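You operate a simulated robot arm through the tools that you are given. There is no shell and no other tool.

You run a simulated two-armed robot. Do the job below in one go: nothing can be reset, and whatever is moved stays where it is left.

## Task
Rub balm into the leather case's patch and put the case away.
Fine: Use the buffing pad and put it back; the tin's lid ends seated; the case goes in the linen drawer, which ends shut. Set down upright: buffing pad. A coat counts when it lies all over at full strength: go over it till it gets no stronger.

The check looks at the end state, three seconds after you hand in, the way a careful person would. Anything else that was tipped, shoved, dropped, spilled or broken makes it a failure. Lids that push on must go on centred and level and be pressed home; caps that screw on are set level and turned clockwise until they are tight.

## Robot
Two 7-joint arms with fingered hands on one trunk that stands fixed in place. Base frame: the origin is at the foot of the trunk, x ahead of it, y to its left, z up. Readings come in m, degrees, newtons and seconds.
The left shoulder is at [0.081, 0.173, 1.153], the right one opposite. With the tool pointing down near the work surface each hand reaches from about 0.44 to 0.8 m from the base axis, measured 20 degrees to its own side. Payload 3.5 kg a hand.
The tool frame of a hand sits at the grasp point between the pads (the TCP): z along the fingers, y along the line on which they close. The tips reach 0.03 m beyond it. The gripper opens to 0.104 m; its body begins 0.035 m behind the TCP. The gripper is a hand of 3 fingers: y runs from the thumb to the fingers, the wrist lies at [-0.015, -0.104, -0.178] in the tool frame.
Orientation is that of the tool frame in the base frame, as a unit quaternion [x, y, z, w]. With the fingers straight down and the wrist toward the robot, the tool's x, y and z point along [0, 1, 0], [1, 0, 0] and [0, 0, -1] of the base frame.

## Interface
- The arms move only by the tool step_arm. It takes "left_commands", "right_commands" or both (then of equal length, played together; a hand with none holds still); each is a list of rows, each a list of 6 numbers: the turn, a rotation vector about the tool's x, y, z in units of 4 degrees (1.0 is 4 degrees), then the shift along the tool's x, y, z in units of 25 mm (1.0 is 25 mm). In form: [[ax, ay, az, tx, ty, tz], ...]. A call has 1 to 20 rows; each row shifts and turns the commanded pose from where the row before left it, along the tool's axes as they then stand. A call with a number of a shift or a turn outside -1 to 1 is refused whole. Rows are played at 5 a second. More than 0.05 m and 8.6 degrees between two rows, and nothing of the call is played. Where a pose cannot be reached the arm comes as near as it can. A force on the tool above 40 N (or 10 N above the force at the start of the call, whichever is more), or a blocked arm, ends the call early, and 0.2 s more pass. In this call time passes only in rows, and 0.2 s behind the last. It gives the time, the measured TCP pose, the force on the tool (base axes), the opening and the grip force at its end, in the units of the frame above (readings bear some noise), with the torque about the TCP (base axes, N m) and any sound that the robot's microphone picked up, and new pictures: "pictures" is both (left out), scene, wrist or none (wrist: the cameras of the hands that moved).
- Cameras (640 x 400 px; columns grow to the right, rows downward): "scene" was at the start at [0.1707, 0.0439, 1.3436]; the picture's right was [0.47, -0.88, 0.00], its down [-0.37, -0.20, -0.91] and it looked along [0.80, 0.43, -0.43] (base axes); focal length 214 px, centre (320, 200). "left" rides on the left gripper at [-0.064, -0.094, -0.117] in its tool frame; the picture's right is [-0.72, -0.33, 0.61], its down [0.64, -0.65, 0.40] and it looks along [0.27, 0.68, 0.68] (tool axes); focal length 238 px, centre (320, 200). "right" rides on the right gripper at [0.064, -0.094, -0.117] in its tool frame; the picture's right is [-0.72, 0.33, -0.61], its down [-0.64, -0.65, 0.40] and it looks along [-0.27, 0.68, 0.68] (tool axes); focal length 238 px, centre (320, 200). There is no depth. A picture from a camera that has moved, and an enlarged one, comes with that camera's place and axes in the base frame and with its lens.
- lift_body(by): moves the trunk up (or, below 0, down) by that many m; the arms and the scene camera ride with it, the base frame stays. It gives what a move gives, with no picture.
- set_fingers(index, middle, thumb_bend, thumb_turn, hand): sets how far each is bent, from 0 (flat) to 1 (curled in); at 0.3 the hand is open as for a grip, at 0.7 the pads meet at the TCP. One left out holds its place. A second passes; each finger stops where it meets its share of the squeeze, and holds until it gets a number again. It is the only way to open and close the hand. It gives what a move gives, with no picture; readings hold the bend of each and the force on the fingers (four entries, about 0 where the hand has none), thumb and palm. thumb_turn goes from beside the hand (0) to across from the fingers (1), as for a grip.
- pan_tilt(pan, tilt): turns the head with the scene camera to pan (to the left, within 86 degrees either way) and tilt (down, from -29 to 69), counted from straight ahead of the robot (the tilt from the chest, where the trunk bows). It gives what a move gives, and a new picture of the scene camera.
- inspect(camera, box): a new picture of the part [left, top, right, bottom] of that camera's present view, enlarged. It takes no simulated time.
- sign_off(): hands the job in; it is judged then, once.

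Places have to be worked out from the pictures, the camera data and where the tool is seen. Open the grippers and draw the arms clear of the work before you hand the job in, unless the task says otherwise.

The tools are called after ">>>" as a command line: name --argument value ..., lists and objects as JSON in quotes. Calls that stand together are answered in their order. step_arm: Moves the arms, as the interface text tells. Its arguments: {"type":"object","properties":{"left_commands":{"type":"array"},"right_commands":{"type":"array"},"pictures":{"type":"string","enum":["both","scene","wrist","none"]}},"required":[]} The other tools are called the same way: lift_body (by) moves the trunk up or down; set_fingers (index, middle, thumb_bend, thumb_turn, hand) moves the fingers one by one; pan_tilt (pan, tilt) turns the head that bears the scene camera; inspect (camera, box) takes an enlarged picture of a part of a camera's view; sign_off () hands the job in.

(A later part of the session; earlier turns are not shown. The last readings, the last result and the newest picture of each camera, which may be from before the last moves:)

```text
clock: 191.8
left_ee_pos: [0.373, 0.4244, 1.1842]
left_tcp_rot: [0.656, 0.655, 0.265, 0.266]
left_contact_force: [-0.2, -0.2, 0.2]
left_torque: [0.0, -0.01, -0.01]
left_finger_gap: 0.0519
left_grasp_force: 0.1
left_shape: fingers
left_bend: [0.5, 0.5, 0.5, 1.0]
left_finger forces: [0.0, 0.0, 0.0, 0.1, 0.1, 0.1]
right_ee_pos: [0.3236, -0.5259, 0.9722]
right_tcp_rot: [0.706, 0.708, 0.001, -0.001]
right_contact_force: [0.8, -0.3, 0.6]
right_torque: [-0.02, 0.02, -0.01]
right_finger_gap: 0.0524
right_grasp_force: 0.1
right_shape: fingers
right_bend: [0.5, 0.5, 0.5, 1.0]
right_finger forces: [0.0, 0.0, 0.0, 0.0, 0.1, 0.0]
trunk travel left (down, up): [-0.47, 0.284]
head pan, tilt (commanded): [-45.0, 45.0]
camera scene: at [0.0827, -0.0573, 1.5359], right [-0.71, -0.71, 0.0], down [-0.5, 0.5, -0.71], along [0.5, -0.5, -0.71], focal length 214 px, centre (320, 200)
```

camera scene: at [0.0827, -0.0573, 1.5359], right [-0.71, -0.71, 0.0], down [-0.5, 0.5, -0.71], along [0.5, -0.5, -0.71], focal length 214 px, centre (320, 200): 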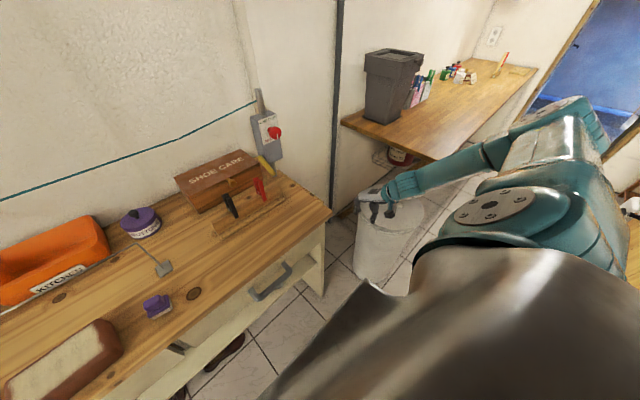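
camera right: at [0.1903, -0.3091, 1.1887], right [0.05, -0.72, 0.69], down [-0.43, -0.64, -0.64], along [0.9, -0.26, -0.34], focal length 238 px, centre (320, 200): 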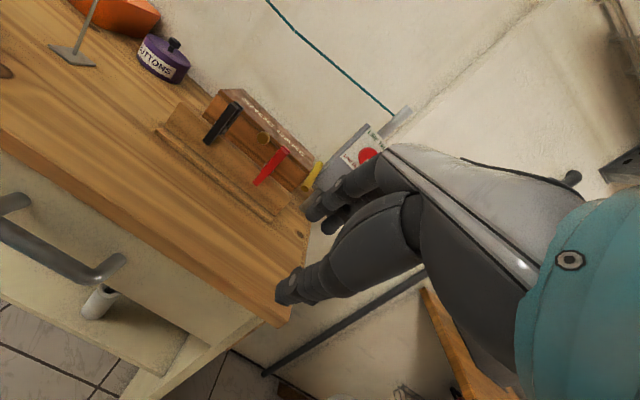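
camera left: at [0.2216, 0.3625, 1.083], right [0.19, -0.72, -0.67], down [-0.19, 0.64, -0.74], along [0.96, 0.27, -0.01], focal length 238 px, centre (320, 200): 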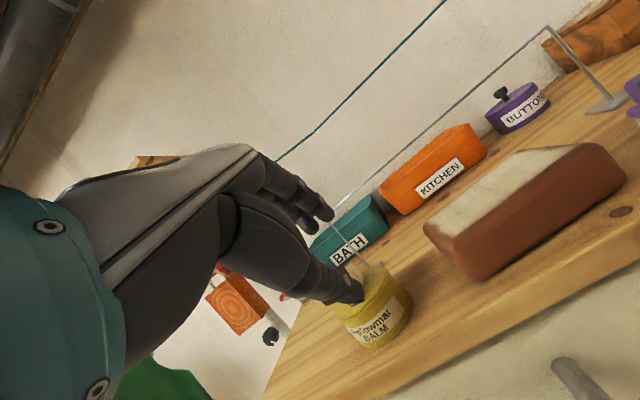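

In straight-down orientation it reaches low fine. I'll try sliding inward at this height in front of the drawers, keeping the hand pointing down.

>>> step_arm --right_commands '[[0, 0, 0, 1, 0.1, 0], [0, 0, 0, 1, 0.1, 0], [0, 0, 0, 1, 0.1, 0], [0, 0, 0, 1, 0.1, 0], [0, 0, 0, 1, 0.1, 0], [0, 0, 0, 1, 0.1, 0], [0, 0, 0, 1, 0.1, 0], [0, 0, 0, 1, 0.1, 0], [0, 0, 0, 1, 0.1, 0], [0, 0, 0, 1, 0.1, 0], [0, 0, 0, 1, 0.1, 0], [0, 0, 0, 1, 0.1, 0]]' --pictures "both"

```text
clock: 194.4
left_ee_pos: [0.3728, 0.4248, 1.1849]
left_tcp_rot: [0.656, 0.655, 0.265, 0.265]
left_contact_force: [-0.5, -0.4, 0.2]
left_torque: [-0.02, -0.02, -0.02]
left_finger_gap: 0.0517
left_grasp_force: 0.0
left_shape: fingers
left_bend: [0.5, 0.5, 0.5, 1.0]
left_finger forces: [0.1, 0.0, 0.1, 0.0, 0.0, 0.1]
right_ee_pos: [0.3535, -0.2757, 1.0013]
right_tcp_rot: [0.705, 0.709, -0.001, -0.001]
right_contact_force: [-0.1, 0.2, -0.4]
right_torque: [0.0, 0.02, 0.01]
right_finger_gap: 0.0517
right_grasp_force: 0.1
right_shape: fingers
right_bend: [0.5, 0.5, 0.5, 1.0]
right_finger forces: [0.1, 0.0, 0.0, 0.0, 0.1, 0.0]
right hand out of reach, approached as far as the arm can: row 3, 4, 5, 6, 7, 12
trunk travel left (down, up): [-0.47, 0.284]
head pan, tilt (commanded): [-45.0, 45.0]
camera scene: at [0.083, -0.0574, 1.5359], right [-0.71, -0.71, 0.0], down [-0.5, 0.5, -0.71], along [0.5, -0.5, -0.71], focal length 214 px, centre (320, 200)
camera right: at [0.2591, -0.2126, 1.1183], right [0.33, -0.72, 0.61], down [-0.65, -0.64, -0.4], along [0.68, -0.27, -0.68], focal length 238 px, centre (320, 200)
```

scene: 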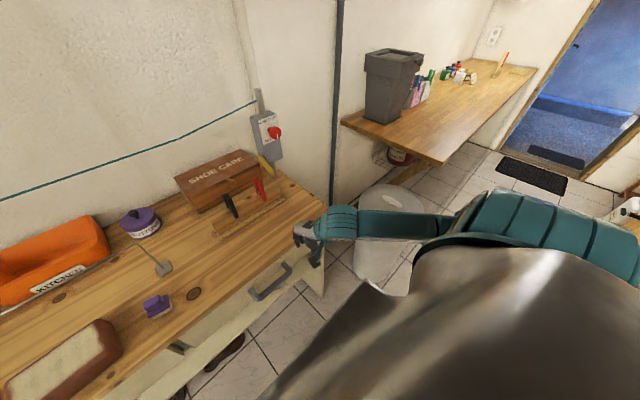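
right: 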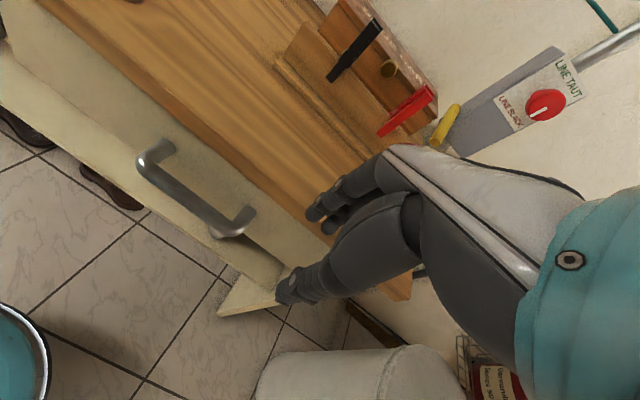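

Progress: the hand is at (0.354, −0.276, 1.00), in front of the bench. I'll lower it further and then bring it inward.

>>> step_arm --right_commands '[[0, 0, 0, 0, -0.1, 0.8], [0, 0, 0, 0, 0, 0.8], [0, 0, 0, 0, 0, 0.8], [0, 0, 0, 0, 0, 0.8], [0, 0, 0, 0.8, 0, 0.3], [0, 0, 0, 0.8, 0, 0], [0, 0, 0, 0.8, 0, 0], [0, 0, 0, 0.5, 0, 0]]' --pictures "both"

```text
clock: 196.2
left_ee_pos: [0.373, 0.4249, 1.1851]
left_tcp_rot: [0.656, 0.655, 0.265, 0.266]
left_contact_force: [0.1, 0.1, -0.5]
left_torque: [0.02, -0.01, 0.03]
left_finger_gap: 0.052
left_grasp_force: 0.0
left_shape: fingers
left_bend: [0.5, 0.5, 0.5, 1.0]
left_finger forces: [0.1, 0.0, 0.0, 0.0, 0.1, 0.1]
right_ee_pos: [0.3414, -0.2984, 0.9649]
right_tcp_rot: [0.703, 0.711, 0.003, 0.0]
right_contact_force: [0.5, 0.0, 0.1]
right_torque: [0.02, 0.02, 0.02]
right_finger_gap: 0.0517
right_grasp_force: 0.0
right_shape: fingers
right_bend: [0.5, 0.5, 0.5, 1.0]
right_finger forces: [0.0, 0.0, 0.1, 0.1, 0.0, 0.0]
right hand out of reach, approached as far as the arm can: row 1, 2, 3, 4, 5, 6, 7, 8
trunk travel left (down, up): [-0.47, 0.284]
head pan, tilt (commanded): [-45.0, 45.0]
camera scene: at [0.0824, -0.057, 1.5359], right [-0.71, -0.71, 0.0], down [-0.5, 0.5, -0.71], along [0.5, -0.5, -0.71], focal length 214 px, centre (320, 200)
camera right: at [0.2456, -0.2364, 1.0808], right [0.33, -0.72, 0.61], down [-0.64, -0.65, -0.41], along [0.69, -0.26, -0.68], focal length 238 px, centre (320, 200)
```

scene: 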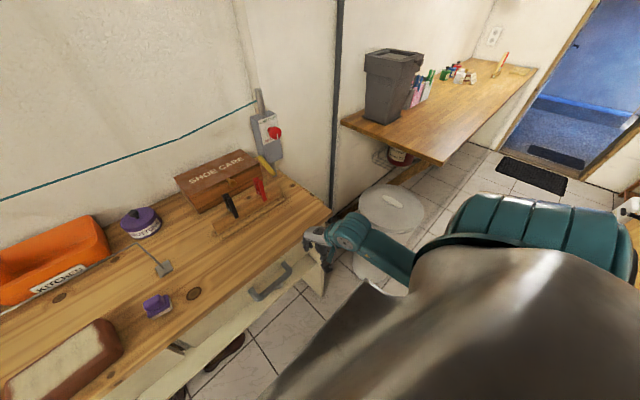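
right: 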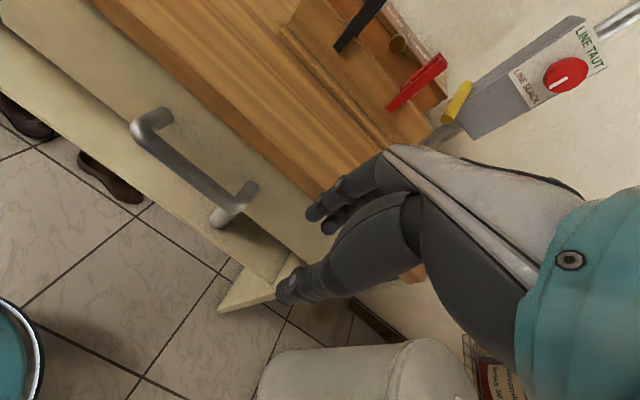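

The forearm has now swung lower. I'll hold for a moment and then make smaller steps to see whether it converges toward the handle.

>>> step_arm --right_commands '[[0, 0, 0, 0, 0, 0.3], [0, 0, 0, 0, 0, 0.3], [0, 0, 0, 0, 0, 0.3], [0, 0, 0, 0, 0, 0.3], [0, 0, 0, 0.3, 0, 0], [0, 0, 0, 0.3, 0, 0], [0, 0, 0, 0.3, 0, 0], [0, 0, 0, 0, 0, 0]]' --pictures "none"

>>> pan_tilt --pan -60 --tilt 60

```text
clock: 198.0
left_ee_pos: [0.3727, 0.4248, 1.1854]
left_tcp_rot: [0.656, 0.655, 0.265, 0.266]
left_contact_force: [0.0, 0.3, 0.4]
left_torque: [0.03, -0.01, 0.04]
left_finger_gap: 0.0516
left_grasp_force: 0.0
left_shape: fingers
left_bend: [0.5, 0.5, 0.5, 1.0]
left_finger forces: [0.0, 0.1, 0.0, 0.1, 0.0, 0.0]
right_ee_pos: [0.3417, -0.2984, 0.9634]
right_tcp_rot: [0.703, 0.711, 0.003, 0.0]
right_contact_force: [0.4, 0.1, 0.8]
right_torque: [-0.02, 0.03, 0.02]
right_finger_gap: 0.0518
right_grasp_force: 0.1
right_shape: fingers
right_bend: [0.5, 0.5, 0.5, 1.0]
right_finger forces: [0.1, 0.0, 0.1, 0.0, 0.0, 0.1]
right hand out of reach, approached as far as the arm can: row 1, 2, 3, 4, 5, 6, 7
trunk travel left (down, up): [-0.47, 0.284]
head pan, tilt (commanded): [-45.0, 45.0]
```

```text
clock: 198.8
left_ee_pos: [0.3721, 0.4245, 1.185]
left_tcp_rot: [0.656, 0.655, 0.264, 0.265]
left_contact_force: [-1.0, 1.3, 0.1]
left_torque: [-0.01, -0.01, -0.01]
left_finger_gap: 0.052
left_grasp_force: 0.0
left_shape: fingers
left_bend: [0.5, 0.5, 0.5, 1.0]
left_finger forces: [0.0, 0.1, 0.1, 0.1, 0.0, 0.1]
right_ee_pos: [0.341, -0.2972, 0.9648]
right_tcp_rot: [0.703, 0.711, 0.003, 0.0]
right_contact_force: [-0.3, -1.5, 0.4]
right_torque: [0.01, 0.01, 0.0]
right_finger_gap: 0.0522
right_grasp_force: 0.1
right_shape: fingers
right_bend: [0.5, 0.5, 0.5, 1.0]
right_finger forces: [0.0, 0.0, 0.1, 0.1, 0.0, 0.0]
trunk travel left (down, up): [-0.47, 0.284]
head pan, tilt (commanded): [-60.0, 60.0]
camera scene: at [0.0584, -0.0573, 1.5165], right [-0.87, -0.5, 0.0], down [-0.43, 0.75, -0.5], along [0.25, -0.43, -0.87], focal length 214 px, centre (320, 200)
```

scene: 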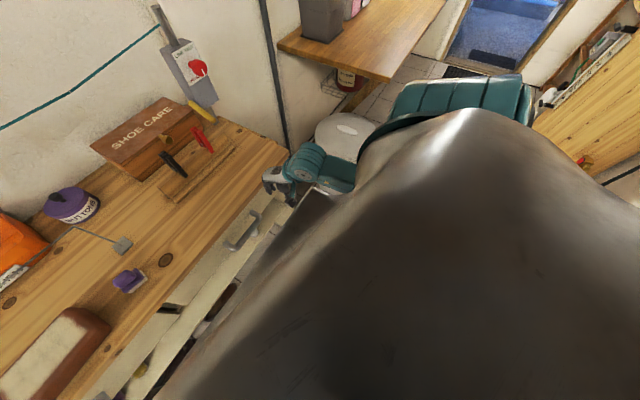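

The arm is stuck here too. I'll move outward again to y≈−0.52 at this low height, pitch the hand there (forearm then points forward, elbow behind), and come inward in that posture.

>>> step_arm --right_commands '[[0, 0, 0, -0.9, 0, 0], [0, 0, 0, -0.9, 0, 0], [0, 0, 0, -0.9, 0, 0], [0, 0, 0, -0.9, 0, 0], [0, 0, 0, -0.9, 0, 0], [0, 0, 0, -0.9, 0, 0], [0, 0, 0, -0.9, 0, 0], [0, 0, 0, -0.9, 0, 0], [0, 0, 0, -0.9, 0, 0], [-1, 0, 0, 0, 0, 0], [-1, 0, 0, 0, 0, 0], [-1, 0, 0, 0, 0, 0], [-1, 0, 0, 0, 0, 0], [-1, 0, 0, 0, 0, 0], [-1, 0, 0, 0, 0, 0], [-1, 0, 0, 0, 0, 0], [-1, 0, 0, 0, 0, 0], [-1, 0, 0, 0, 0, 0]]' --pictures "scene"

```text
clock: 202.6
left_ee_pos: [0.3725, 0.4253, 1.1853]
left_tcp_rot: [0.656, 0.655, 0.264, 0.265]
left_contact_force: [-0.1, 0.4, 0.2]
left_torque: [0.03, 0.0, 0.03]
left_finger_gap: 0.0515
left_grasp_force: 0.0
left_shape: fingers
left_bend: [0.5, 0.5, 0.5, 1.0]
left_finger forces: [0.0, 0.0, 0.1, 0.0, 0.0, 0.0]
right_ee_pos: [0.3435, -0.4998, 0.9646]
right_tcp_rot: [0.671, 0.674, 0.219, 0.219]
right_contact_force: [-0.7, 0.7, -0.8]
right_torque: [0.0, 0.01, 0.02]
right_finger_gap: 0.0517
right_grasp_force: 0.0
right_shape: fingers
right_bend: [0.5, 0.5, 0.5, 1.0]
right_finger forces: [0.0, 0.0, 0.0, 0.0, 0.0, 0.0]
trunk travel left (down, up): [-0.47, 0.284]
head pan, tilt (commanded): [-60.0, 60.0]
camera scene: at [0.0582, -0.0572, 1.5165], right [-0.87, -0.5, 0.0], down [-0.43, 0.75, -0.5], along [0.25, -0.43, -0.87], focal length 214 px, centre (320, 200)
```

scene: 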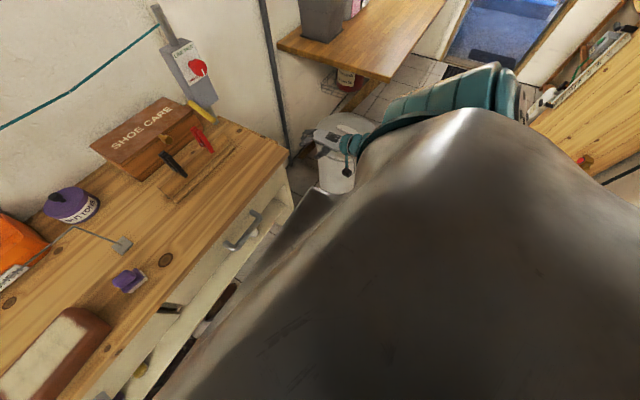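

All reachable in this posture. I'll finish the pitch to 44°, lower to z≈0.88 and slide inward toward the handle.

>>> step_arm --right_commands '[[-1, 0, 0, 0, 0, 0], [-1, 0, 0, 0, 0, 0], [0, 0, 0, 0, -0.75, 0.75], [0, 0, 0, 0, -0.75, 0.75], [0, 0, 0, 0, -0.75, 0.75], [0, 0, 0, 0.8, 0, 0], [0, 0, 0, 0.8, 0, 0], [0, 0, 0, 0.8, 0, 0], [0, 0, 0, 0.8, 0, 0], [0, 0, 0, 0.8, 0, 0], [0, 0, 0, 0.8, 0, 0], [0, 0, 0, 0.8, 0, 0], [0, 0, 0, 0.8, 0, 0], [0, 0, 0, 0.8, 0, 0], [0, 0, 0, 0.8, 0, 0], [0, 0, 0, 0.8, 0, 0], [0, 0, 0, 0.8, 0, 0], [0, 0, 0, 0.8, 0, 0]]' --pictures "both"

```text
clock: 206.4
left_ee_pos: [0.373, 0.4253, 1.1848]
left_tcp_rot: [0.657, 0.655, 0.264, 0.265]
left_contact_force: [0.0, 0.1, -0.2]
left_torque: [-0.03, 0.0, 0.02]
left_finger_gap: 0.0517
left_grasp_force: 0.0
left_shape: fingers
left_bend: [0.5, 0.5, 0.5, 1.0]
left_finger forces: [0.0, 0.1, 0.1, 0.0, 0.1, 0.0]
right_ee_pos: [0.3441, -0.3609, 0.8849]
right_tcp_rot: [0.653, 0.658, 0.27, 0.259]
right_contact_force: [0.2, -0.1, -1.1]
right_torque: [-0.05, -0.02, -0.01]
right_finger_gap: 0.0519
right_grasp_force: 0.0
right_shape: fingers
right_bend: [0.5, 0.5, 0.5, 1.0]
right_finger forces: [0.0, 0.0, 0.0, 0.0, 0.0, 0.1]
right hand out of reach, approached as far as the arm can: row 12, 13, 14, 15, 16, 17, 18
trunk travel left (down, up): [-0.47, 0.284]
head pan, tilt (commanded): [-60.0, 60.0]
camera scene: at [0.0582, -0.0572, 1.5165], right [-0.87, -0.5, 0.0], down [-0.43, 0.75, -0.5], along [0.25, -0.43, -0.87], focal length 214 px, centre (320, 200)
camera right: at [0.1944, -0.2993, 0.905], right [-0.18, -0.73, 0.66], down [-0.18, -0.63, -0.75], along [0.97, -0.26, -0.02], focal length 238 px, centre (320, 200)
```

scene: 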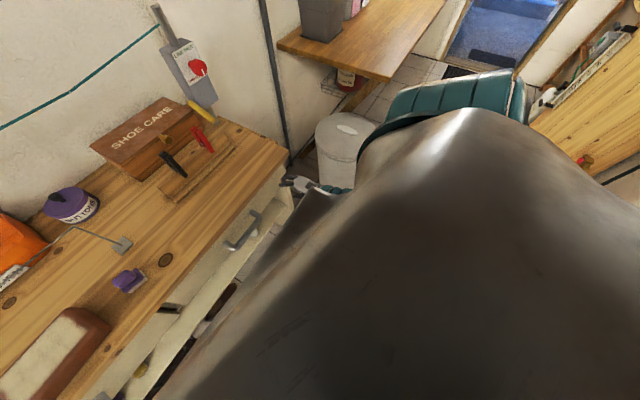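
right: 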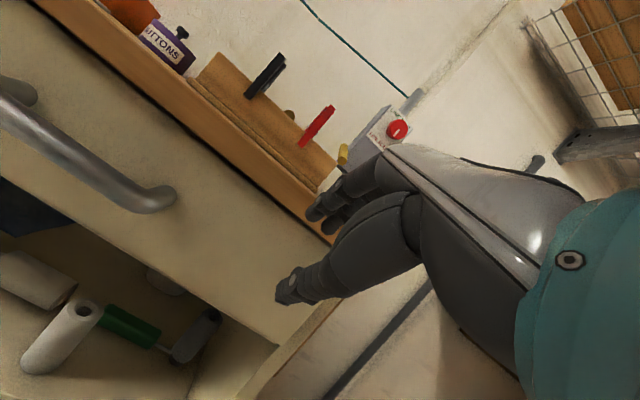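

The wrist can't come further inward, but yawing the hand ~34° to the left will carry the fingertips to the handle while the wrist stays out. I'll yaw first, then shift inward.

>>> step_arm --right_commands '[[0, 0.66, -0.68, 0, 0, 0], [0, 0.66, -0.68, 0, 0, 0], [0, 0.66, -0.68, 0, 0, 0], [0, 0.66, -0.68, 0, 0, 0], [0, 0.66, -0.68, 0, 0, 0], [0, 0.66, -0.68, 0, 0, 0], [0, 0.66, -0.68, 0, 0, 0], [0, 0.66, -0.68, 0, 0, 0], [0, 0.66, -0.68, 0, 0, 0]]' --pictures "none"

```text
clock: 208.4
left_ee_pos: [0.3734, 0.4251, 1.1853]
left_tcp_rot: [0.656, 0.655, 0.265, 0.265]
left_contact_force: [-0.4, 0.7, -0.1]
left_torque: [-0.03, -0.01, 0.03]
left_finger_gap: 0.0518
left_grasp_force: 0.1
left_shape: fingers
left_bend: [0.5, 0.5, 0.5, 1.0]
left_finger forces: [0.0, 0.0, 0.1, 0.1, 0.1, 0.0]
right_ee_pos: [0.3452, -0.3622, 0.8851]
right_tcp_rot: [0.432, 0.82, 0.332, 0.174]
right_contact_force: [-0.2, 0.5, -0.3]
right_torque: [0.0, 0.03, -0.01]
right_finger_gap: 0.0519
right_grasp_force: 0.1
right_shape: fingers
right_bend: [0.5, 0.5, 0.5, 1.0]
right_finger forces: [0.0, 0.0, 0.1, 0.0, 0.1, 0.0]
trunk travel left (down, up): [-0.47, 0.284]
head pan, tilt (commanded): [-60.0, 60.0]
```

Yawed as planned. Now shifting inward to the pre-grip point in front of the right handle.

>>> step_arm --right_commands '[[0, 0, 0, 0.74, 0.4, 0.55], [0, 0, 0, 0.74, 0.4, 0.55], [0, 0, 0, 0.74, 0.4, 0.55], [0, 0, 0, 0.74, 0.4, 0.55], [0, 0, 0, 0.74, 0.4, 0.55], [0, 0, 0, 0, 0, 0]]' --pictures "wrist"

>>> pan_tilt --pan -20 --tilt 58

>>> inspect --camera "right" --box '[120, 120, 400, 340]'

```text
clock: 209.8
left_ee_pos: [0.372, 0.4261, 1.1847]
left_tcp_rot: [0.656, 0.655, 0.266, 0.265]
left_contact_force: [0.8, 0.3, 0.5]
left_torque: [0.03, -0.01, -0.03]
left_finger_gap: 0.0517
left_grasp_force: 0.0
left_shape: fingers
left_bend: [0.5, 0.5, 0.5, 1.0]
left_finger forces: [0.0, 0.0, 0.1, 0.0, 0.0, 0.0]
right_ee_pos: [0.3608, -0.2414, 0.8715]
right_tcp_rot: [0.432, 0.82, 0.332, 0.174]
right_contact_force: [-0.2, 0.3, 1.1]
right_torque: [0.02, -0.03, 0.01]
right_finger_gap: 0.0517
right_grasp_force: 0.0
right_shape: fingers
right_bend: [0.5, 0.5, 0.5, 1.0]
right_finger forces: [0.0, 0.0, 0.0, 0.0, 0.0, 0.0]
trunk travel left (down, up): [-0.47, 0.284]
head pan, tilt (commanded): [-60.0, 60.0]
camera right: at [0.2013, -0.273, 0.8903], right [0.25, -0.7, 0.67], down [0.21, -0.63, -0.74], along [0.95, 0.32, -0.01], focal length 238 px, centre (320, 200)
```

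right: 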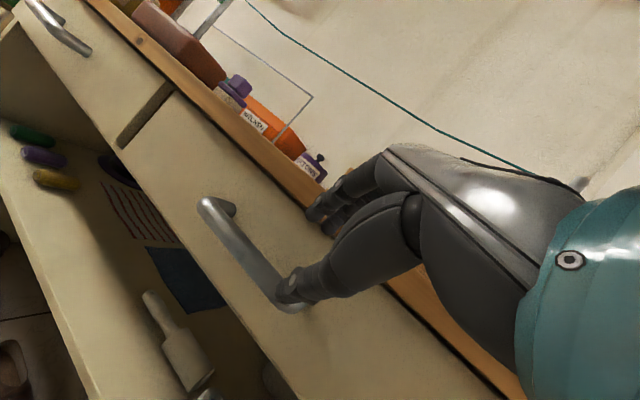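

```text
clock: 210.9
left_ee_pos: [0.3722, 0.4248, 1.1856]
left_tcp_rot: [0.656, 0.655, 0.265, 0.266]
left_contact_force: [-0.2, 0.4, -0.4]
left_torque: [0.02, 0.02, 0.01]
left_finger_gap: 0.0518
left_grasp_force: 0.1
left_shape: fingers
left_bend: [0.5, 0.5, 0.5, 1.0]
left_finger forces: [0.0, 0.1, 0.0, 0.1, 0.0, 0.0]
right_ee_pos: [0.3604, -0.2419, 0.8729]
right_tcp_rot: [0.433, 0.82, 0.331, 0.175]
right_contact_force: [-0.3, -0.4, 0.5]
right_torque: [0.01, -0.01, -0.02]
right_finger_gap: 0.052
right_grasp_force: 0.1
right_shape: fingers
right_bend: [0.5, 0.5, 0.5, 1.0]
right_finger forces: [0.0, 0.1, 0.1, 0.0, 0.0, 0.1]
trunk travel left (down, up): [-0.47, 0.284]
head pan, tilt (commanded): [-20.0, 58.0]
camera scene: at [0.0897, -0.0231, 1.5188], right [-0.34, -0.94, 0.0], down [-0.8, 0.29, -0.53], along [0.5, -0.18, -0.85], focal length 214 px, centre (320, 200)
```

scene: 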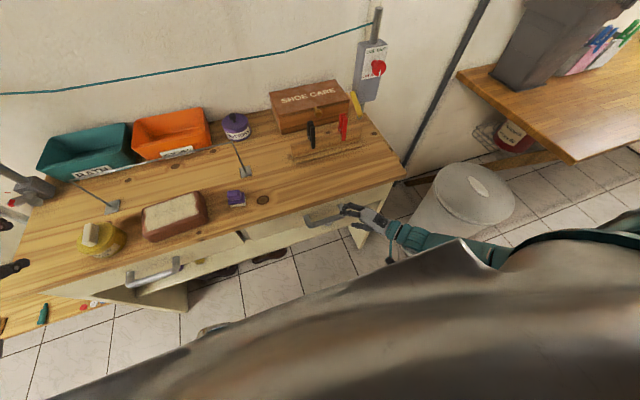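

```text
1.82 times, centred on (260, 230) of right
camera zoom: at [0.2012, -0.2733, 0.8903], right [0.25, -0.7, 0.67], down [0.21, -0.63, -0.74], along [0.95, 0.32, -0.01], focal length 433 px, centre (429, 146)
```

zoom: 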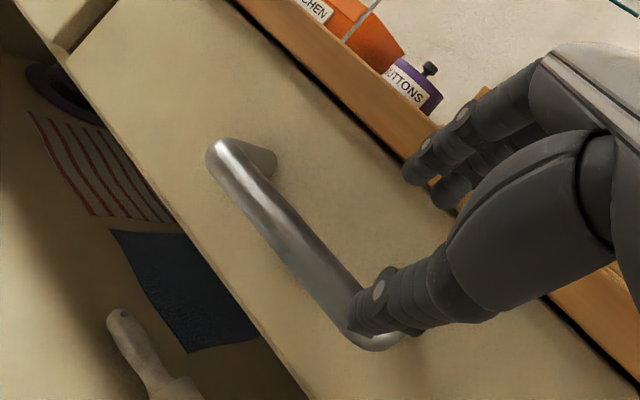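

The right hand is now right in front of the right handle. I'll zoom the scene view to line it up.

>>> inspect --camera "scene" --box '[290, 185, 410, 265]'

```text
5.00 times, centred on (350, 225) of scene
camera zoom: at [0.0897, -0.0231, 1.5188], right [-0.34, -0.94, 0.0], down [-0.8, 0.29, -0.53], along [0.5, -0.18, -0.85], focal length 1072 px, centre (170, 75)
```

zoom: 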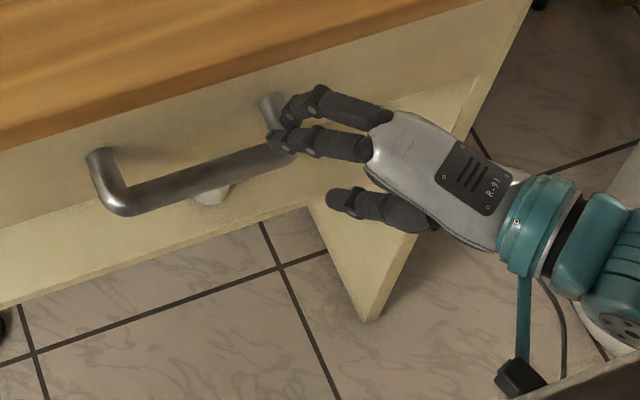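

Right bar: x≈0.418, z≈0.80, y −0.103…−0.243. I'll align on a point near y≈−0.195 and advance along the fingers to straddle the bar.

>>> step_arm --right_commands '[[0, 0, 0, 0.26, 0.1, 0.6], [0, 0, 0, 0, 0, 0.8], [0, 0, 0, 0, 0, 0.8], [0, 0, 0, 0, 0, 0.6], [0, 0, 0, 0, 0, 0]]' --pictures "none"

>>> inspect --camera "scene" --box '[290, 185, 410, 265]'

>>> inspect --camera "right" --box '[120, 120, 400, 340]'

```text
clock: 212.1
left_ee_pos: [0.3719, 0.425, 1.1851]
left_tcp_rot: [0.657, 0.655, 0.264, 0.265]
left_contact_force: [0.5, 0.1, -0.6]
left_torque: [-0.02, -0.01, 0.01]
left_finger_gap: 0.0515
left_grasp_force: 0.2
left_shape: fingers
left_bend: [0.5, 0.5, 0.5, 1.0]
left_finger forces: [0.0, 0.0, 0.0, 0.0, 0.0, 0.0]
right_ee_pos: [0.3997, -0.2067, 0.8201]
right_tcp_rot: [0.432, 0.82, 0.333, 0.174]
right_contact_force: [0.2, 0.2, 0.2]
right_torque: [0.01, -0.02, -0.01]
right_finger_gap: 0.0517
right_grasp_force: 0.1
right_shape: fingers
right_bend: [0.5, 0.5, 0.5, 1.0]
right_finger forces: [0.0, 0.0, 0.0, 0.1, 0.1, 0.1]
trunk travel left (down, up): [-0.47, 0.284]
head pan, tilt (commanded): [-20.0, 58.0]
```

```text
5.00 times, centred on (350, 225) of scene
camera zoom: at [0.0896, -0.0232, 1.5188], right [-0.34, -0.94, 0.0], down [-0.8, 0.29, -0.53], along [0.5, -0.18, -0.85], focal length 1072 px, centre (170, 75)
```

zoom: 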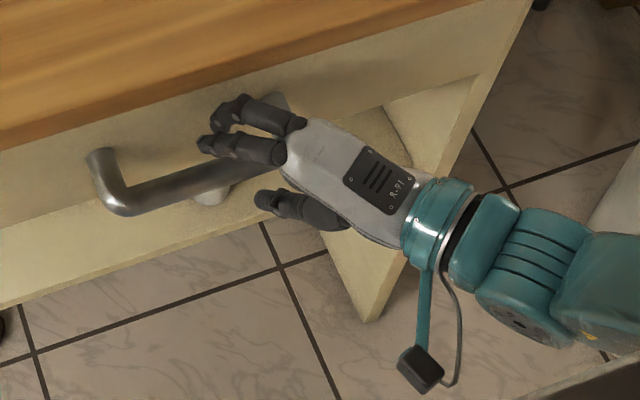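

```text
1.82 times, centred on (260, 230) of right
camera zoom: at [0.2393, -0.238, 0.8398], right [0.25, -0.7, 0.67], down [0.21, -0.63, -0.74], along [0.95, 0.32, -0.01], focal length 433 px, centre (429, 146)
```

zoom: 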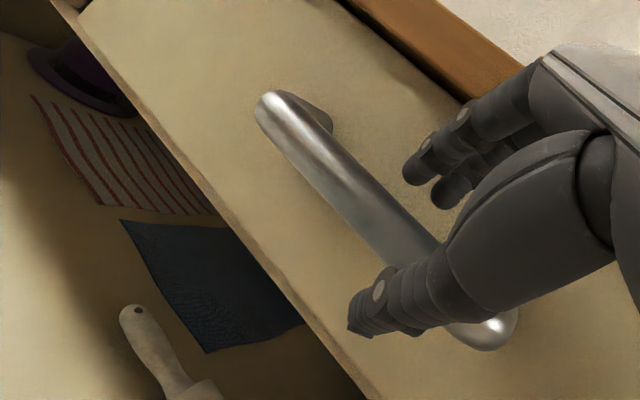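

The bar lies between the fingers and thumb. I'll advance 1 cm more and close the grip.

>>> step_arm --right_commands '[[0, 0, 0, 0, 0, 0.4], [0, 0, 0, 0, 0, 0.1]]' --pictures "none"

>>> set_fingers --hand "right" --index 0.8 --middle 0.8 --thumb_bend 0.75

>>> inspect --camera "scene" --box '[290, 185, 410, 265]'

```text
clock: 212.7
left_ee_pos: [0.3716, 0.4254, 1.1849]
left_tcp_rot: [0.656, 0.655, 0.265, 0.265]
left_contact_force: [0.7, 1.0, -0.4]
left_torque: [-0.03, 0.03, -0.01]
left_finger_gap: 0.0519
left_grasp_force: 0.1
left_shape: fingers
left_bend: [0.5, 0.5, 0.5, 1.0]
left_finger forces: [0.1, 0.0, 0.1, 0.0, 0.0, 0.0]
right_ee_pos: [0.4085, -0.201, 0.8134]
right_tcp_rot: [0.433, 0.82, 0.331, 0.174]
right_contact_force: [1.2, -1.1, 0.6]
right_torque: [-0.02, -0.01, 0.0]
right_finger_gap: 0.0519
right_grasp_force: 0.0
right_shape: fingers
right_bend: [0.5, 0.5, 0.5, 1.0]
right_finger forces: [0.0, 0.0, 0.1, 0.1, 0.0, 0.1]
trunk travel left (down, up): [-0.47, 0.284]
head pan, tilt (commanded): [-20.0, 58.0]
```

```text
clock: 213.7
left_ee_pos: [0.3723, 0.4249, 1.1847]
left_tcp_rot: [0.656, 0.655, 0.264, 0.265]
left_contact_force: [0.1, -0.5, 0.4]
left_torque: [-0.01, 0.02, 0.01]
left_finger_gap: 0.0517
left_grasp_force: 0.0
left_shape: fingers
left_bend: [0.5, 0.5, 0.5, 1.0]
left_finger forces: [0.0, 0.0, 0.1, 0.0, 0.1, 0.0]
right_ee_pos: [0.407, -0.1999, 0.8129]
right_tcp_rot: [0.433, 0.82, 0.332, 0.175]
right_contact_force: [0.7, 2.5, 0.9]
right_torque: [0.11, -0.01, 0.01]
right_finger_gap: 0.0198
right_grasp_force: 16.0
right_shape: fingers
right_bend: [0.61, 0.72, 0.65, 1.0]
right_finger forces: [9.5, 8.6, 0.1, 0.0, 14.0, 0.0]
trunk travel left (down, up): [-0.47, 0.284]
head pan, tilt (commanded): [-20.0, 58.0]
```

```text
5.00 times, centred on (350, 225) of scene
camera zoom: at [0.0898, -0.0227, 1.5188], right [-0.34, -0.94, 0.0], down [-0.8, 0.29, -0.53], along [0.5, -0.18, -0.85], focal length 1072 px, centre (170, 75)
```

zoom: 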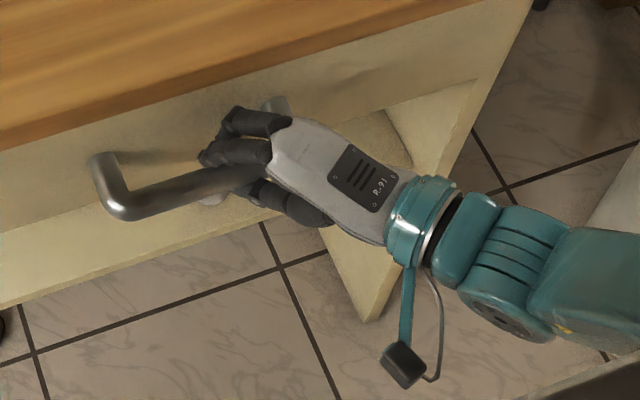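

Gripped (16 N). Pulling the right drawer straight out slowly by ~7 cm to see inside.

>>> step_arm --right_commands '[[0, 0, 0, 0.2, -0.21, -0.2], [0, 0, 0, 0.28, -0.3, -0.29], [0, 0, 0, 0.34, -0.36, -0.34], [0, 0, 0, 0.34, -0.36, -0.34], [0, 0, 0, 0.34, -0.36, -0.34], [0, 0, 0, 0, 0, 0]]' --pictures "scene"

>>> inspect --camera "scene" --box '[220, 170, 420, 280]'

```text
clock: 215.1
left_ee_pos: [0.3727, 0.4248, 1.1839]
left_tcp_rot: [0.656, 0.655, 0.265, 0.265]
left_contact_force: [0.8, -0.3, 0.4]
left_torque: [0.0, 0.02, 0.01]
left_finger_gap: 0.0516
left_grasp_force: 0.1
left_shape: fingers
left_bend: [0.5, 0.5, 0.5, 1.0]
left_finger forces: [0.0, 0.1, 0.0, 0.0, 0.1, 0.1]
right_ee_pos: [0.3411, -0.2004, 0.8119]
right_tcp_rot: [0.432, 0.82, 0.332, 0.174]
right_contact_force: [-0.1, 4.1, 4.8]
right_torque: [0.14, -0.04, 0.0]
right_finger_gap: 0.0184
right_grasp_force: 15.0
right_shape: fingers
right_bend: [0.6, 0.72, 0.66, 1.0]
right_finger forces: [9.0, 7.9, 0.0, 0.0, 13.4, 0.0]
trunk travel left (down, up): [-0.47, 0.284]
head pan, tilt (commanded): [-20.0, 58.0]
camera scene: at [0.0896, -0.0225, 1.5189], right [-0.34, -0.94, 0.0], down [-0.8, 0.29, -0.53], along [0.5, -0.18, -0.85], focal length 214 px, centre (320, 200)
```

scene: 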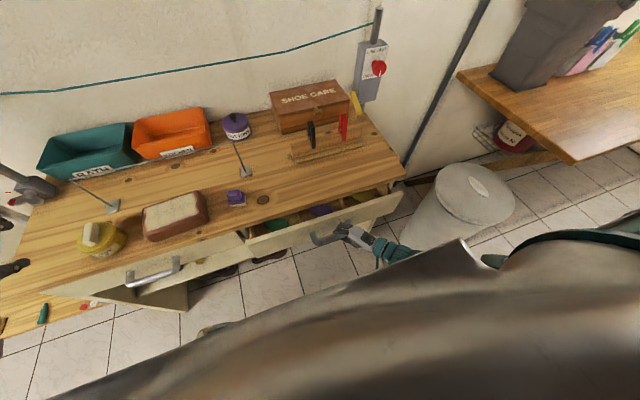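

```text
3.20 times, centred on (320, 225) of scene
camera zoom: at [0.0896, -0.0225, 1.5189], right [-0.34, -0.94, 0.0], down [-0.8, 0.29, -0.53], along [0.5, -0.18, -0.85], focal length 686 px, centre (320, 120)
```

zoom: 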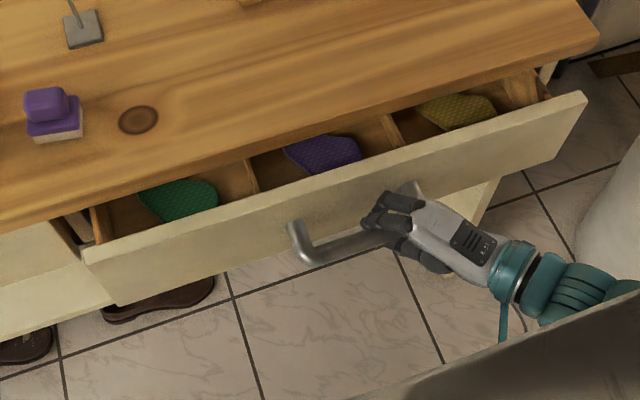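

The right drawer has three compartments with green, purple and yellow textile pieces. I'll zoom in closely to identify them.

>>> inspect --camera "scene" --box '[255, 185, 335, 240]'

>>> inspect --camera "scene" --box '[300, 175, 400, 240]'

>>> step_arm --right_commands '[[0, 0, 0, 0.34, -0.36, -0.34], [0, 0, 0, 0.34, -0.36, -0.34], [0, 0, 0, 0.34, -0.36, -0.34], [0, 0, 0, 0.34, -0.36, -0.34], [0, 0, 0, 0, 0, 0]]' --pictures "both"

>>> inspect --camera "scene" --box '[220, 170, 420, 290]'

```text
7.27 times, centred on (295, 212) of scene
camera zoom: at [0.0896, -0.0225, 1.5189], right [-0.34, -0.94, 0.0], down [-0.8, 0.29, -0.53], along [0.5, -0.18, -0.85], focal length 1560 px, centre (502, 109)
```

zoom: 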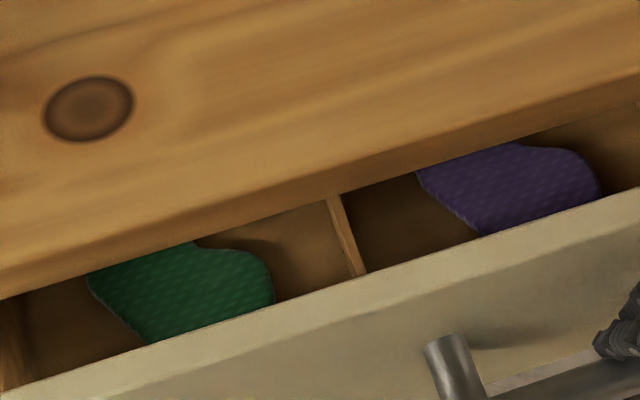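

```text
6.15 times, centred on (350, 208) of scene
camera zoom: at [0.0896, -0.0225, 1.5189], right [-0.34, -0.94, 0.0], down [-0.8, 0.29, -0.53], along [0.5, -0.18, -0.85], focal length 1320 px, centre (135, 154)
```

zoom: 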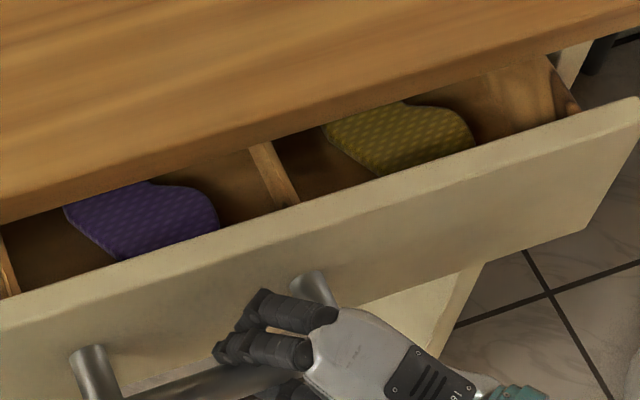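

```text
clock: 216.3
left_ee_pos: [0.3729, 0.4267, 1.1849]
left_tcp_rot: [0.656, 0.655, 0.264, 0.266]
left_contact_force: [0.0, -0.7, 0.8]
left_torque: [0.01, 0.01, 0.01]
left_finger_gap: 0.0519
left_grasp_force: 0.1
left_shape: fingers
left_bend: [0.5, 0.5, 0.5, 1.0]
left_finger forces: [0.0, 0.1, 0.0, 0.0, 0.0, 0.0]
right_ee_pos: [0.2872, -0.2126, 0.8096]
right_tcp_rot: [0.432, 0.821, 0.332, 0.171]
right_contact_force: [-1.3, 19.1, -7.0]
right_torque: [0.21, 0.07, 0.09]
right_finger_gap: 0.0123
right_grasp_force: 13.6
right_shape: fingers
right_bend: [0.62, 0.73, 0.68, 0.96]
right_finger forces: [6.8, 5.5, 0.1, 0.0, 14.7, 0.1]
right hand out of reach, approached as far as the arm can: row 3, 4
trunk travel left (down, up): [-0.47, 0.284]
head pan, tilt (commanded): [-20.0, 58.0]
camera scene: at [0.09, -0.021, 1.5188], right [-0.34, -0.94, 0.0], down [-0.8, 0.29, -0.53], along [0.5, -0.18, -0.85], focal length 214 px, centre (320, 200)
camera right: at [0.1283, -0.2448, 0.8278], right [0.26, -0.7, 0.66], down [0.21, -0.63, -0.75], along [0.94, 0.33, -0.02], focal length 238 px, centre (320, 200)
```

scene: 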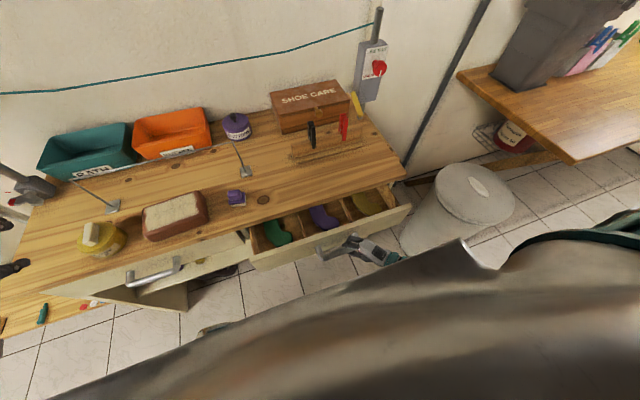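
right: 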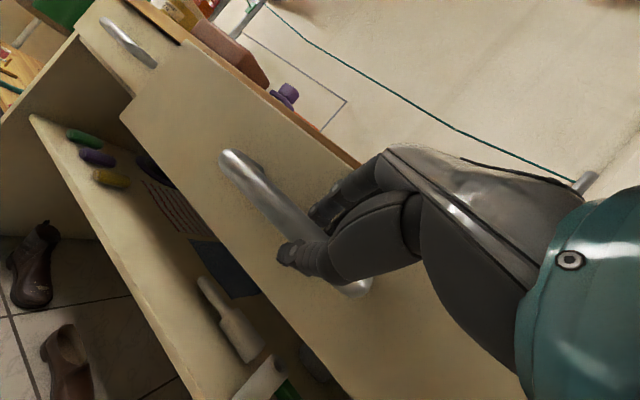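

```text
3.20 times, centred on (320, 230) of scene
camera zoom: at [0.09, -0.021, 1.5188], right [-0.34, -0.94, 0.0], down [-0.8, 0.29, -0.53], along [0.5, -0.18, -0.85], focal length 686 px, centre (320, 104)
```

zoom: 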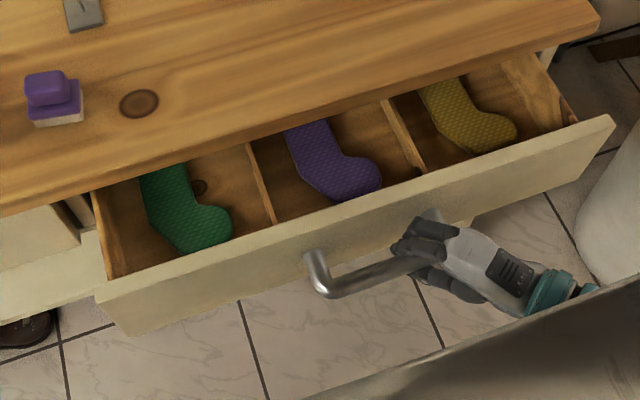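

It's a sock drawer (three socks in dividers), so the undivided left drawer must be the linen drawer after all. I'll close this one again.

>>> step_arm --right_commands '[[0, 0, 0, -0.27, 0.285, 0.275], [0, 0, 0, -0.27, 0.285, 0.275], [0, 0, 0, -0.27, 0.285, 0.275], [0, 0, 0, -0.27, 0.285, 0.275], [0, 0, 0, -0.27, 0.285, 0.275], [0, 0, 0, -0.27, 0.285, 0.275], [0, 0, 0, -0.27, 0.285, 0.275], [0, 0, 0, -0.27, 0.285, 0.275], [0, 0, 0, -0.27, 0.285, 0.275], [0, 0, 0, 0, 0, 0]]' --pictures "scene"

>>> inspect --camera "scene" --box '[220, 170, 420, 290]'

```text
clock: 218.5
left_ee_pos: [0.3727, 0.4271, 1.1835]
left_tcp_rot: [0.656, 0.655, 0.264, 0.266]
left_contact_force: [0.7, -0.4, 0.5]
left_torque: [0.01, 0.01, 0.01]
left_finger_gap: 0.052
left_grasp_force: 0.2
left_shape: fingers
left_bend: [0.5, 0.5, 0.5, 1.0]
left_finger forces: [0.0, 0.1, 0.0, 0.0, 0.0, 0.1]
right_ee_pos: [0.3951, -0.2137, 0.8084]
right_tcp_rot: [0.433, 0.82, 0.331, 0.175]
right_contact_force: [0.3, 17.2, -11.6]
right_torque: [0.17, 0.06, 0.08]
right_finger_gap: 0.012
right_grasp_force: 14.9
right_shape: fingers
right_bend: [0.63, 0.73, 0.68, 0.96]
right_finger forces: [6.7, 6.1, 0.1, 0.1, 16.7, 0.0]
trunk travel left (down, up): [-0.47, 0.284]
head pan, tilt (commanded): [-20.0, 58.0]
camera scene: at [0.0905, -0.0215, 1.5188], right [-0.34, -0.94, 0.0], down [-0.8, 0.29, -0.53], along [0.5, -0.18, -0.85], focal length 214 px, centre (320, 200)
```

scene: 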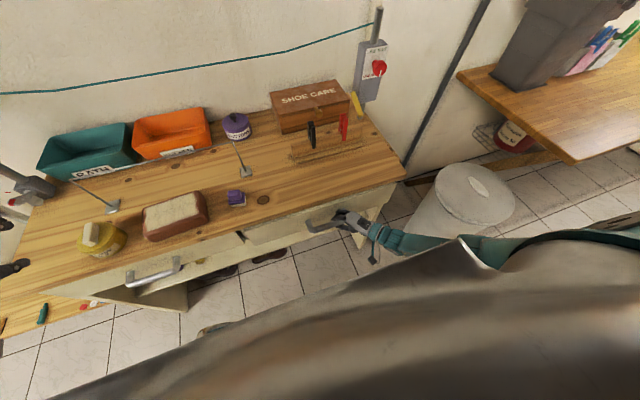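

```text
3.20 times, centred on (320, 230) of scene
camera zoom: at [0.0905, -0.0215, 1.5188], right [-0.34, -0.94, 0.0], down [-0.8, 0.29, -0.53], along [0.5, -0.18, -0.85], focal length 686 px, centre (320, 104)
```

zoom: 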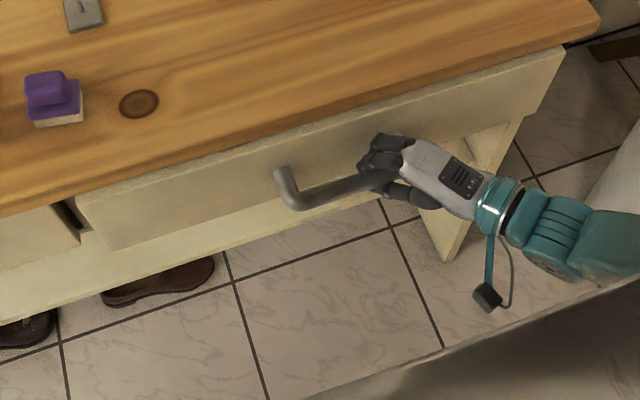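

Nearly shut. Pushing in small steps until it stops.

>>> step_arm --right_commands '[[0, 0, 0, -0.11, 0.12, 0.115], [0, 0, 0, -0.11, 0.12, 0.115], [0, 0, 0, -0.11, 0.12, 0.115]]' --pictures "none"

>>> inspect --camera "scene" --box '[290, 185, 410, 265]'

```text
clock: 219.3
left_ee_pos: [0.3738, 0.4255, 1.1834]
left_tcp_rot: [0.656, 0.655, 0.264, 0.265]
left_contact_force: [0.3, 0.3, -0.6]
left_torque: [0.0, -0.04, 0.02]
left_finger_gap: 0.0519
left_grasp_force: 0.0
left_shape: fingers
left_bend: [0.5, 0.5, 0.5, 1.0]
left_finger forces: [0.0, 0.1, 0.1, 0.1, 0.0, 0.1]
right_ee_pos: [0.4108, -0.2135, 0.809]
right_tcp_rot: [0.432, 0.82, 0.332, 0.175]
right_contact_force: [-0.4, 14.3, -12.8]
right_torque: [0.14, 0.07, 0.0]
right_finger_gap: 0.0116
right_grasp_force: 15.3
right_shape: fingers
right_bend: [0.64, 0.73, 0.68, 0.96]
right_finger forces: [6.6, 6.3, 0.1, 0.1, 17.2, 0.1]
trunk travel left (down, up): [-0.47, 0.284]
head pan, tilt (commanded): [-20.0, 58.0]
```

```text
5.00 times, centred on (350, 225) of scene
camera zoom: at [0.0906, -0.0219, 1.5188], right [-0.34, -0.94, 0.0], down [-0.8, 0.29, -0.53], along [0.5, -0.18, -0.85], focal length 1072 px, centre (170, 75)
```

zoom: 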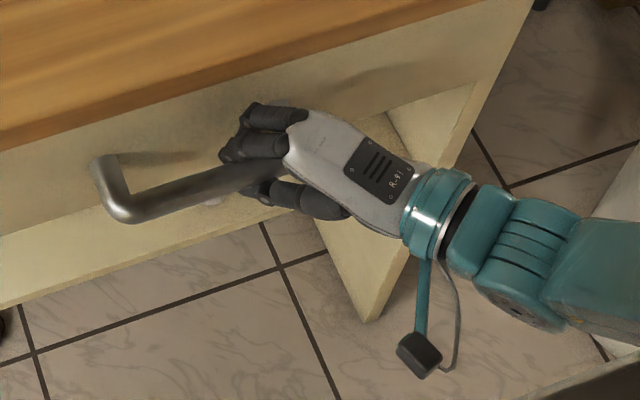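

About 4 mm to go compared with the earlier closed picture. A little more.

>>> step_arm --right_commands '[[0, 0, 0, -0.09, 0.1, 0.09], [0, 0, 0, -0.09, 0.1, 0.09]]' --pictures "none"

>>> inspect --camera "scene" --box '[290, 185, 410, 265]'

```text
clock: 219.9
left_ee_pos: [0.3714, 0.4267, 1.1853]
left_tcp_rot: [0.656, 0.655, 0.264, 0.265]
left_contact_force: [0.0, -0.2, 0.3]
left_torque: [0.01, -0.02, 0.03]
left_finger_gap: 0.0518
left_grasp_force: 0.0
left_shape: fingers
left_bend: [0.5, 0.5, 0.5, 1.0]
left_finger forces: [0.0, 0.0, 0.0, 0.1, 0.0, 0.0]
right_ee_pos: [0.4184, -0.2128, 0.8096]
right_tcp_rot: [0.433, 0.82, 0.33, 0.175]
right_contact_force: [-9.5, 11.4, -6.8]
right_torque: [0.18, 0.19, 0.07]
right_finger_gap: 0.0109
right_grasp_force: 13.9
right_shape: fingers
right_bend: [0.71, 0.73, 0.68, 0.96]
right_finger forces: [5.3, 4.8, 0.1, 0.1, 17.8, 0.0]
trunk travel left (down, up): [-0.47, 0.284]
head pan, tilt (commanded): [-20.0, 58.0]
```

```text
5.00 times, centred on (350, 225) of scene
camera zoom: at [0.0888, -0.0221, 1.5189], right [-0.34, -0.94, 0.0], down [-0.8, 0.29, -0.53], along [0.5, -0.18, -0.85], focal length 1072 px, centre (170, 75)
```

zoom: 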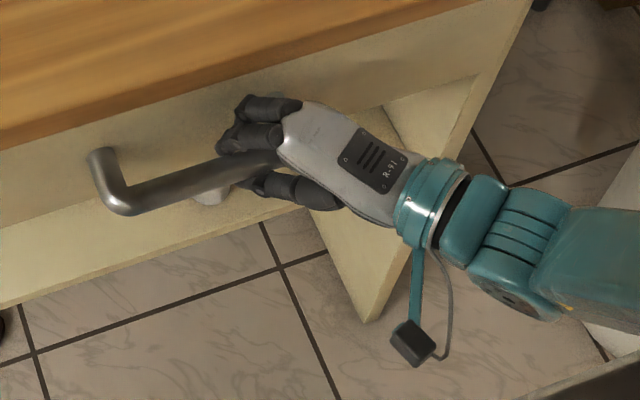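

The right drawer is shut again (handle exactly where it was). Releasing and backing the right hand away outward.

>>> set_fingers --hand "right" --index 0.5 --middle 0.5 --thumb_bend 0.45

>>> step_arm --right_commands '[[0, 0, 0, 0, -0.3, -0.5], [0, 0, 0, 0, -0.1, -0.9], [0, 0, 0, 0, 0, -0.9], [0, 0, 0, 0, 0, -0.9], [0, 0, 0, -0.8, 0, -0.6], [0, 0, 0, -0.8, 0, -0.4], [0, 0, 0, -0.8, 0, -0.2], [0, 0, 0, -0.8, 0, 0], [0, 0, 0, -0.8, 0, 0], [0, 0, 0, 0, 0, 0]]' --pictures "scene"

>>> inspect --camera "scene" --box '[220, 170, 420, 290]'

```text
clock: 220.9
left_ee_pos: [0.3712, 0.425, 1.1854]
left_tcp_rot: [0.656, 0.656, 0.265, 0.264]
left_contact_force: [0.1, 0.5, 0.2]
left_torque: [0.02, 0.04, 0.0]
left_finger_gap: 0.0519
left_grasp_force: 0.0
left_shape: fingers
left_bend: [0.5, 0.5, 0.5, 1.0]
left_finger forces: [0.1, 0.2, 0.1, 0.0, 0.0, 0.0]
right_ee_pos: [0.4188, -0.2142, 0.809]
right_tcp_rot: [0.432, 0.82, 0.333, 0.175]
right_contact_force: [-9.2, -4.1, 0.1]
right_torque: [0.04, -0.12, -0.09]
right_finger_gap: 0.058
right_grasp_force: 4.5
right_shape: fingers
right_bend: [0.5, 0.56, 0.45, 1.0]
right_finger forces: [0.0, 9.3, 0.0, 0.1, 0.0, 0.0]
trunk travel left (down, up): [-0.47, 0.284]
head pan, tilt (commanded): [-20.0, 58.0]
```

```text
clock: 223.1
left_ee_pos: [0.3714, 0.4245, 1.185]
left_tcp_rot: [0.656, 0.655, 0.265, 0.265]
left_contact_force: [-0.1, -0.3, 1.0]
left_torque: [0.04, 0.03, -0.02]
left_finger_gap: 0.052
left_grasp_force: 0.1
left_shape: fingers
left_bend: [0.5, 0.5, 0.5, 1.0]
left_finger forces: [0.1, 0.0, 0.1, 0.2, 0.1, 0.0]
right_ee_pos: [0.4051, -0.3469, 0.8817]
right_tcp_rot: [0.432, 0.82, 0.332, 0.174]
right_contact_force: [-7.6, 2.8, 0.8]
right_torque: [0.03, -0.05, 0.28]
right_finger_gap: 0.0578
right_grasp_force: 4.2
right_shape: fingers
right_bend: [0.5, 0.52, 0.45, 1.0]
right_finger forces: [0.1, 7.8, 0.0, 0.0, 0.0, 0.0]
trunk travel left (down, up): [-0.47, 0.284]
head pan, tilt (commanded): [-20.0, 58.0]
camera scene: at [0.0887, -0.0227, 1.5189], right [-0.34, -0.94, 0.0], down [-0.8, 0.29, -0.53], along [0.5, -0.18, -0.85], focal length 214 px, centre (320, 200)
```

scene: 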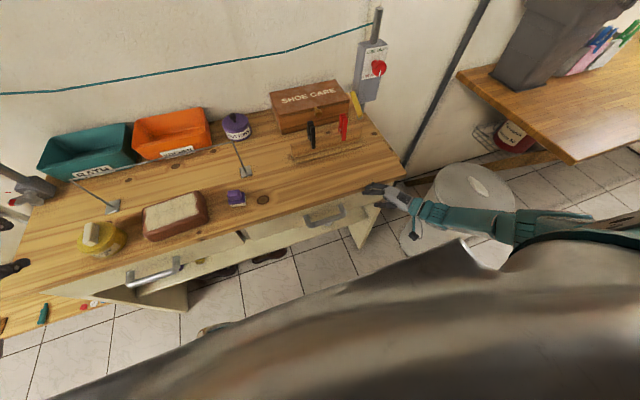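

```text
3.20 times, centred on (320, 230) of scene
camera zoom: at [0.0887, -0.0227, 1.5189], right [-0.34, -0.94, 0.0], down [-0.8, 0.29, -0.53], along [0.5, -0.18, -0.85], focal length 686 px, centre (320, 104)
```

zoom: 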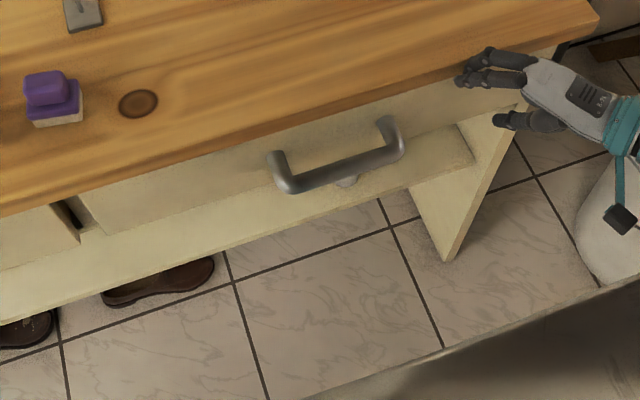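

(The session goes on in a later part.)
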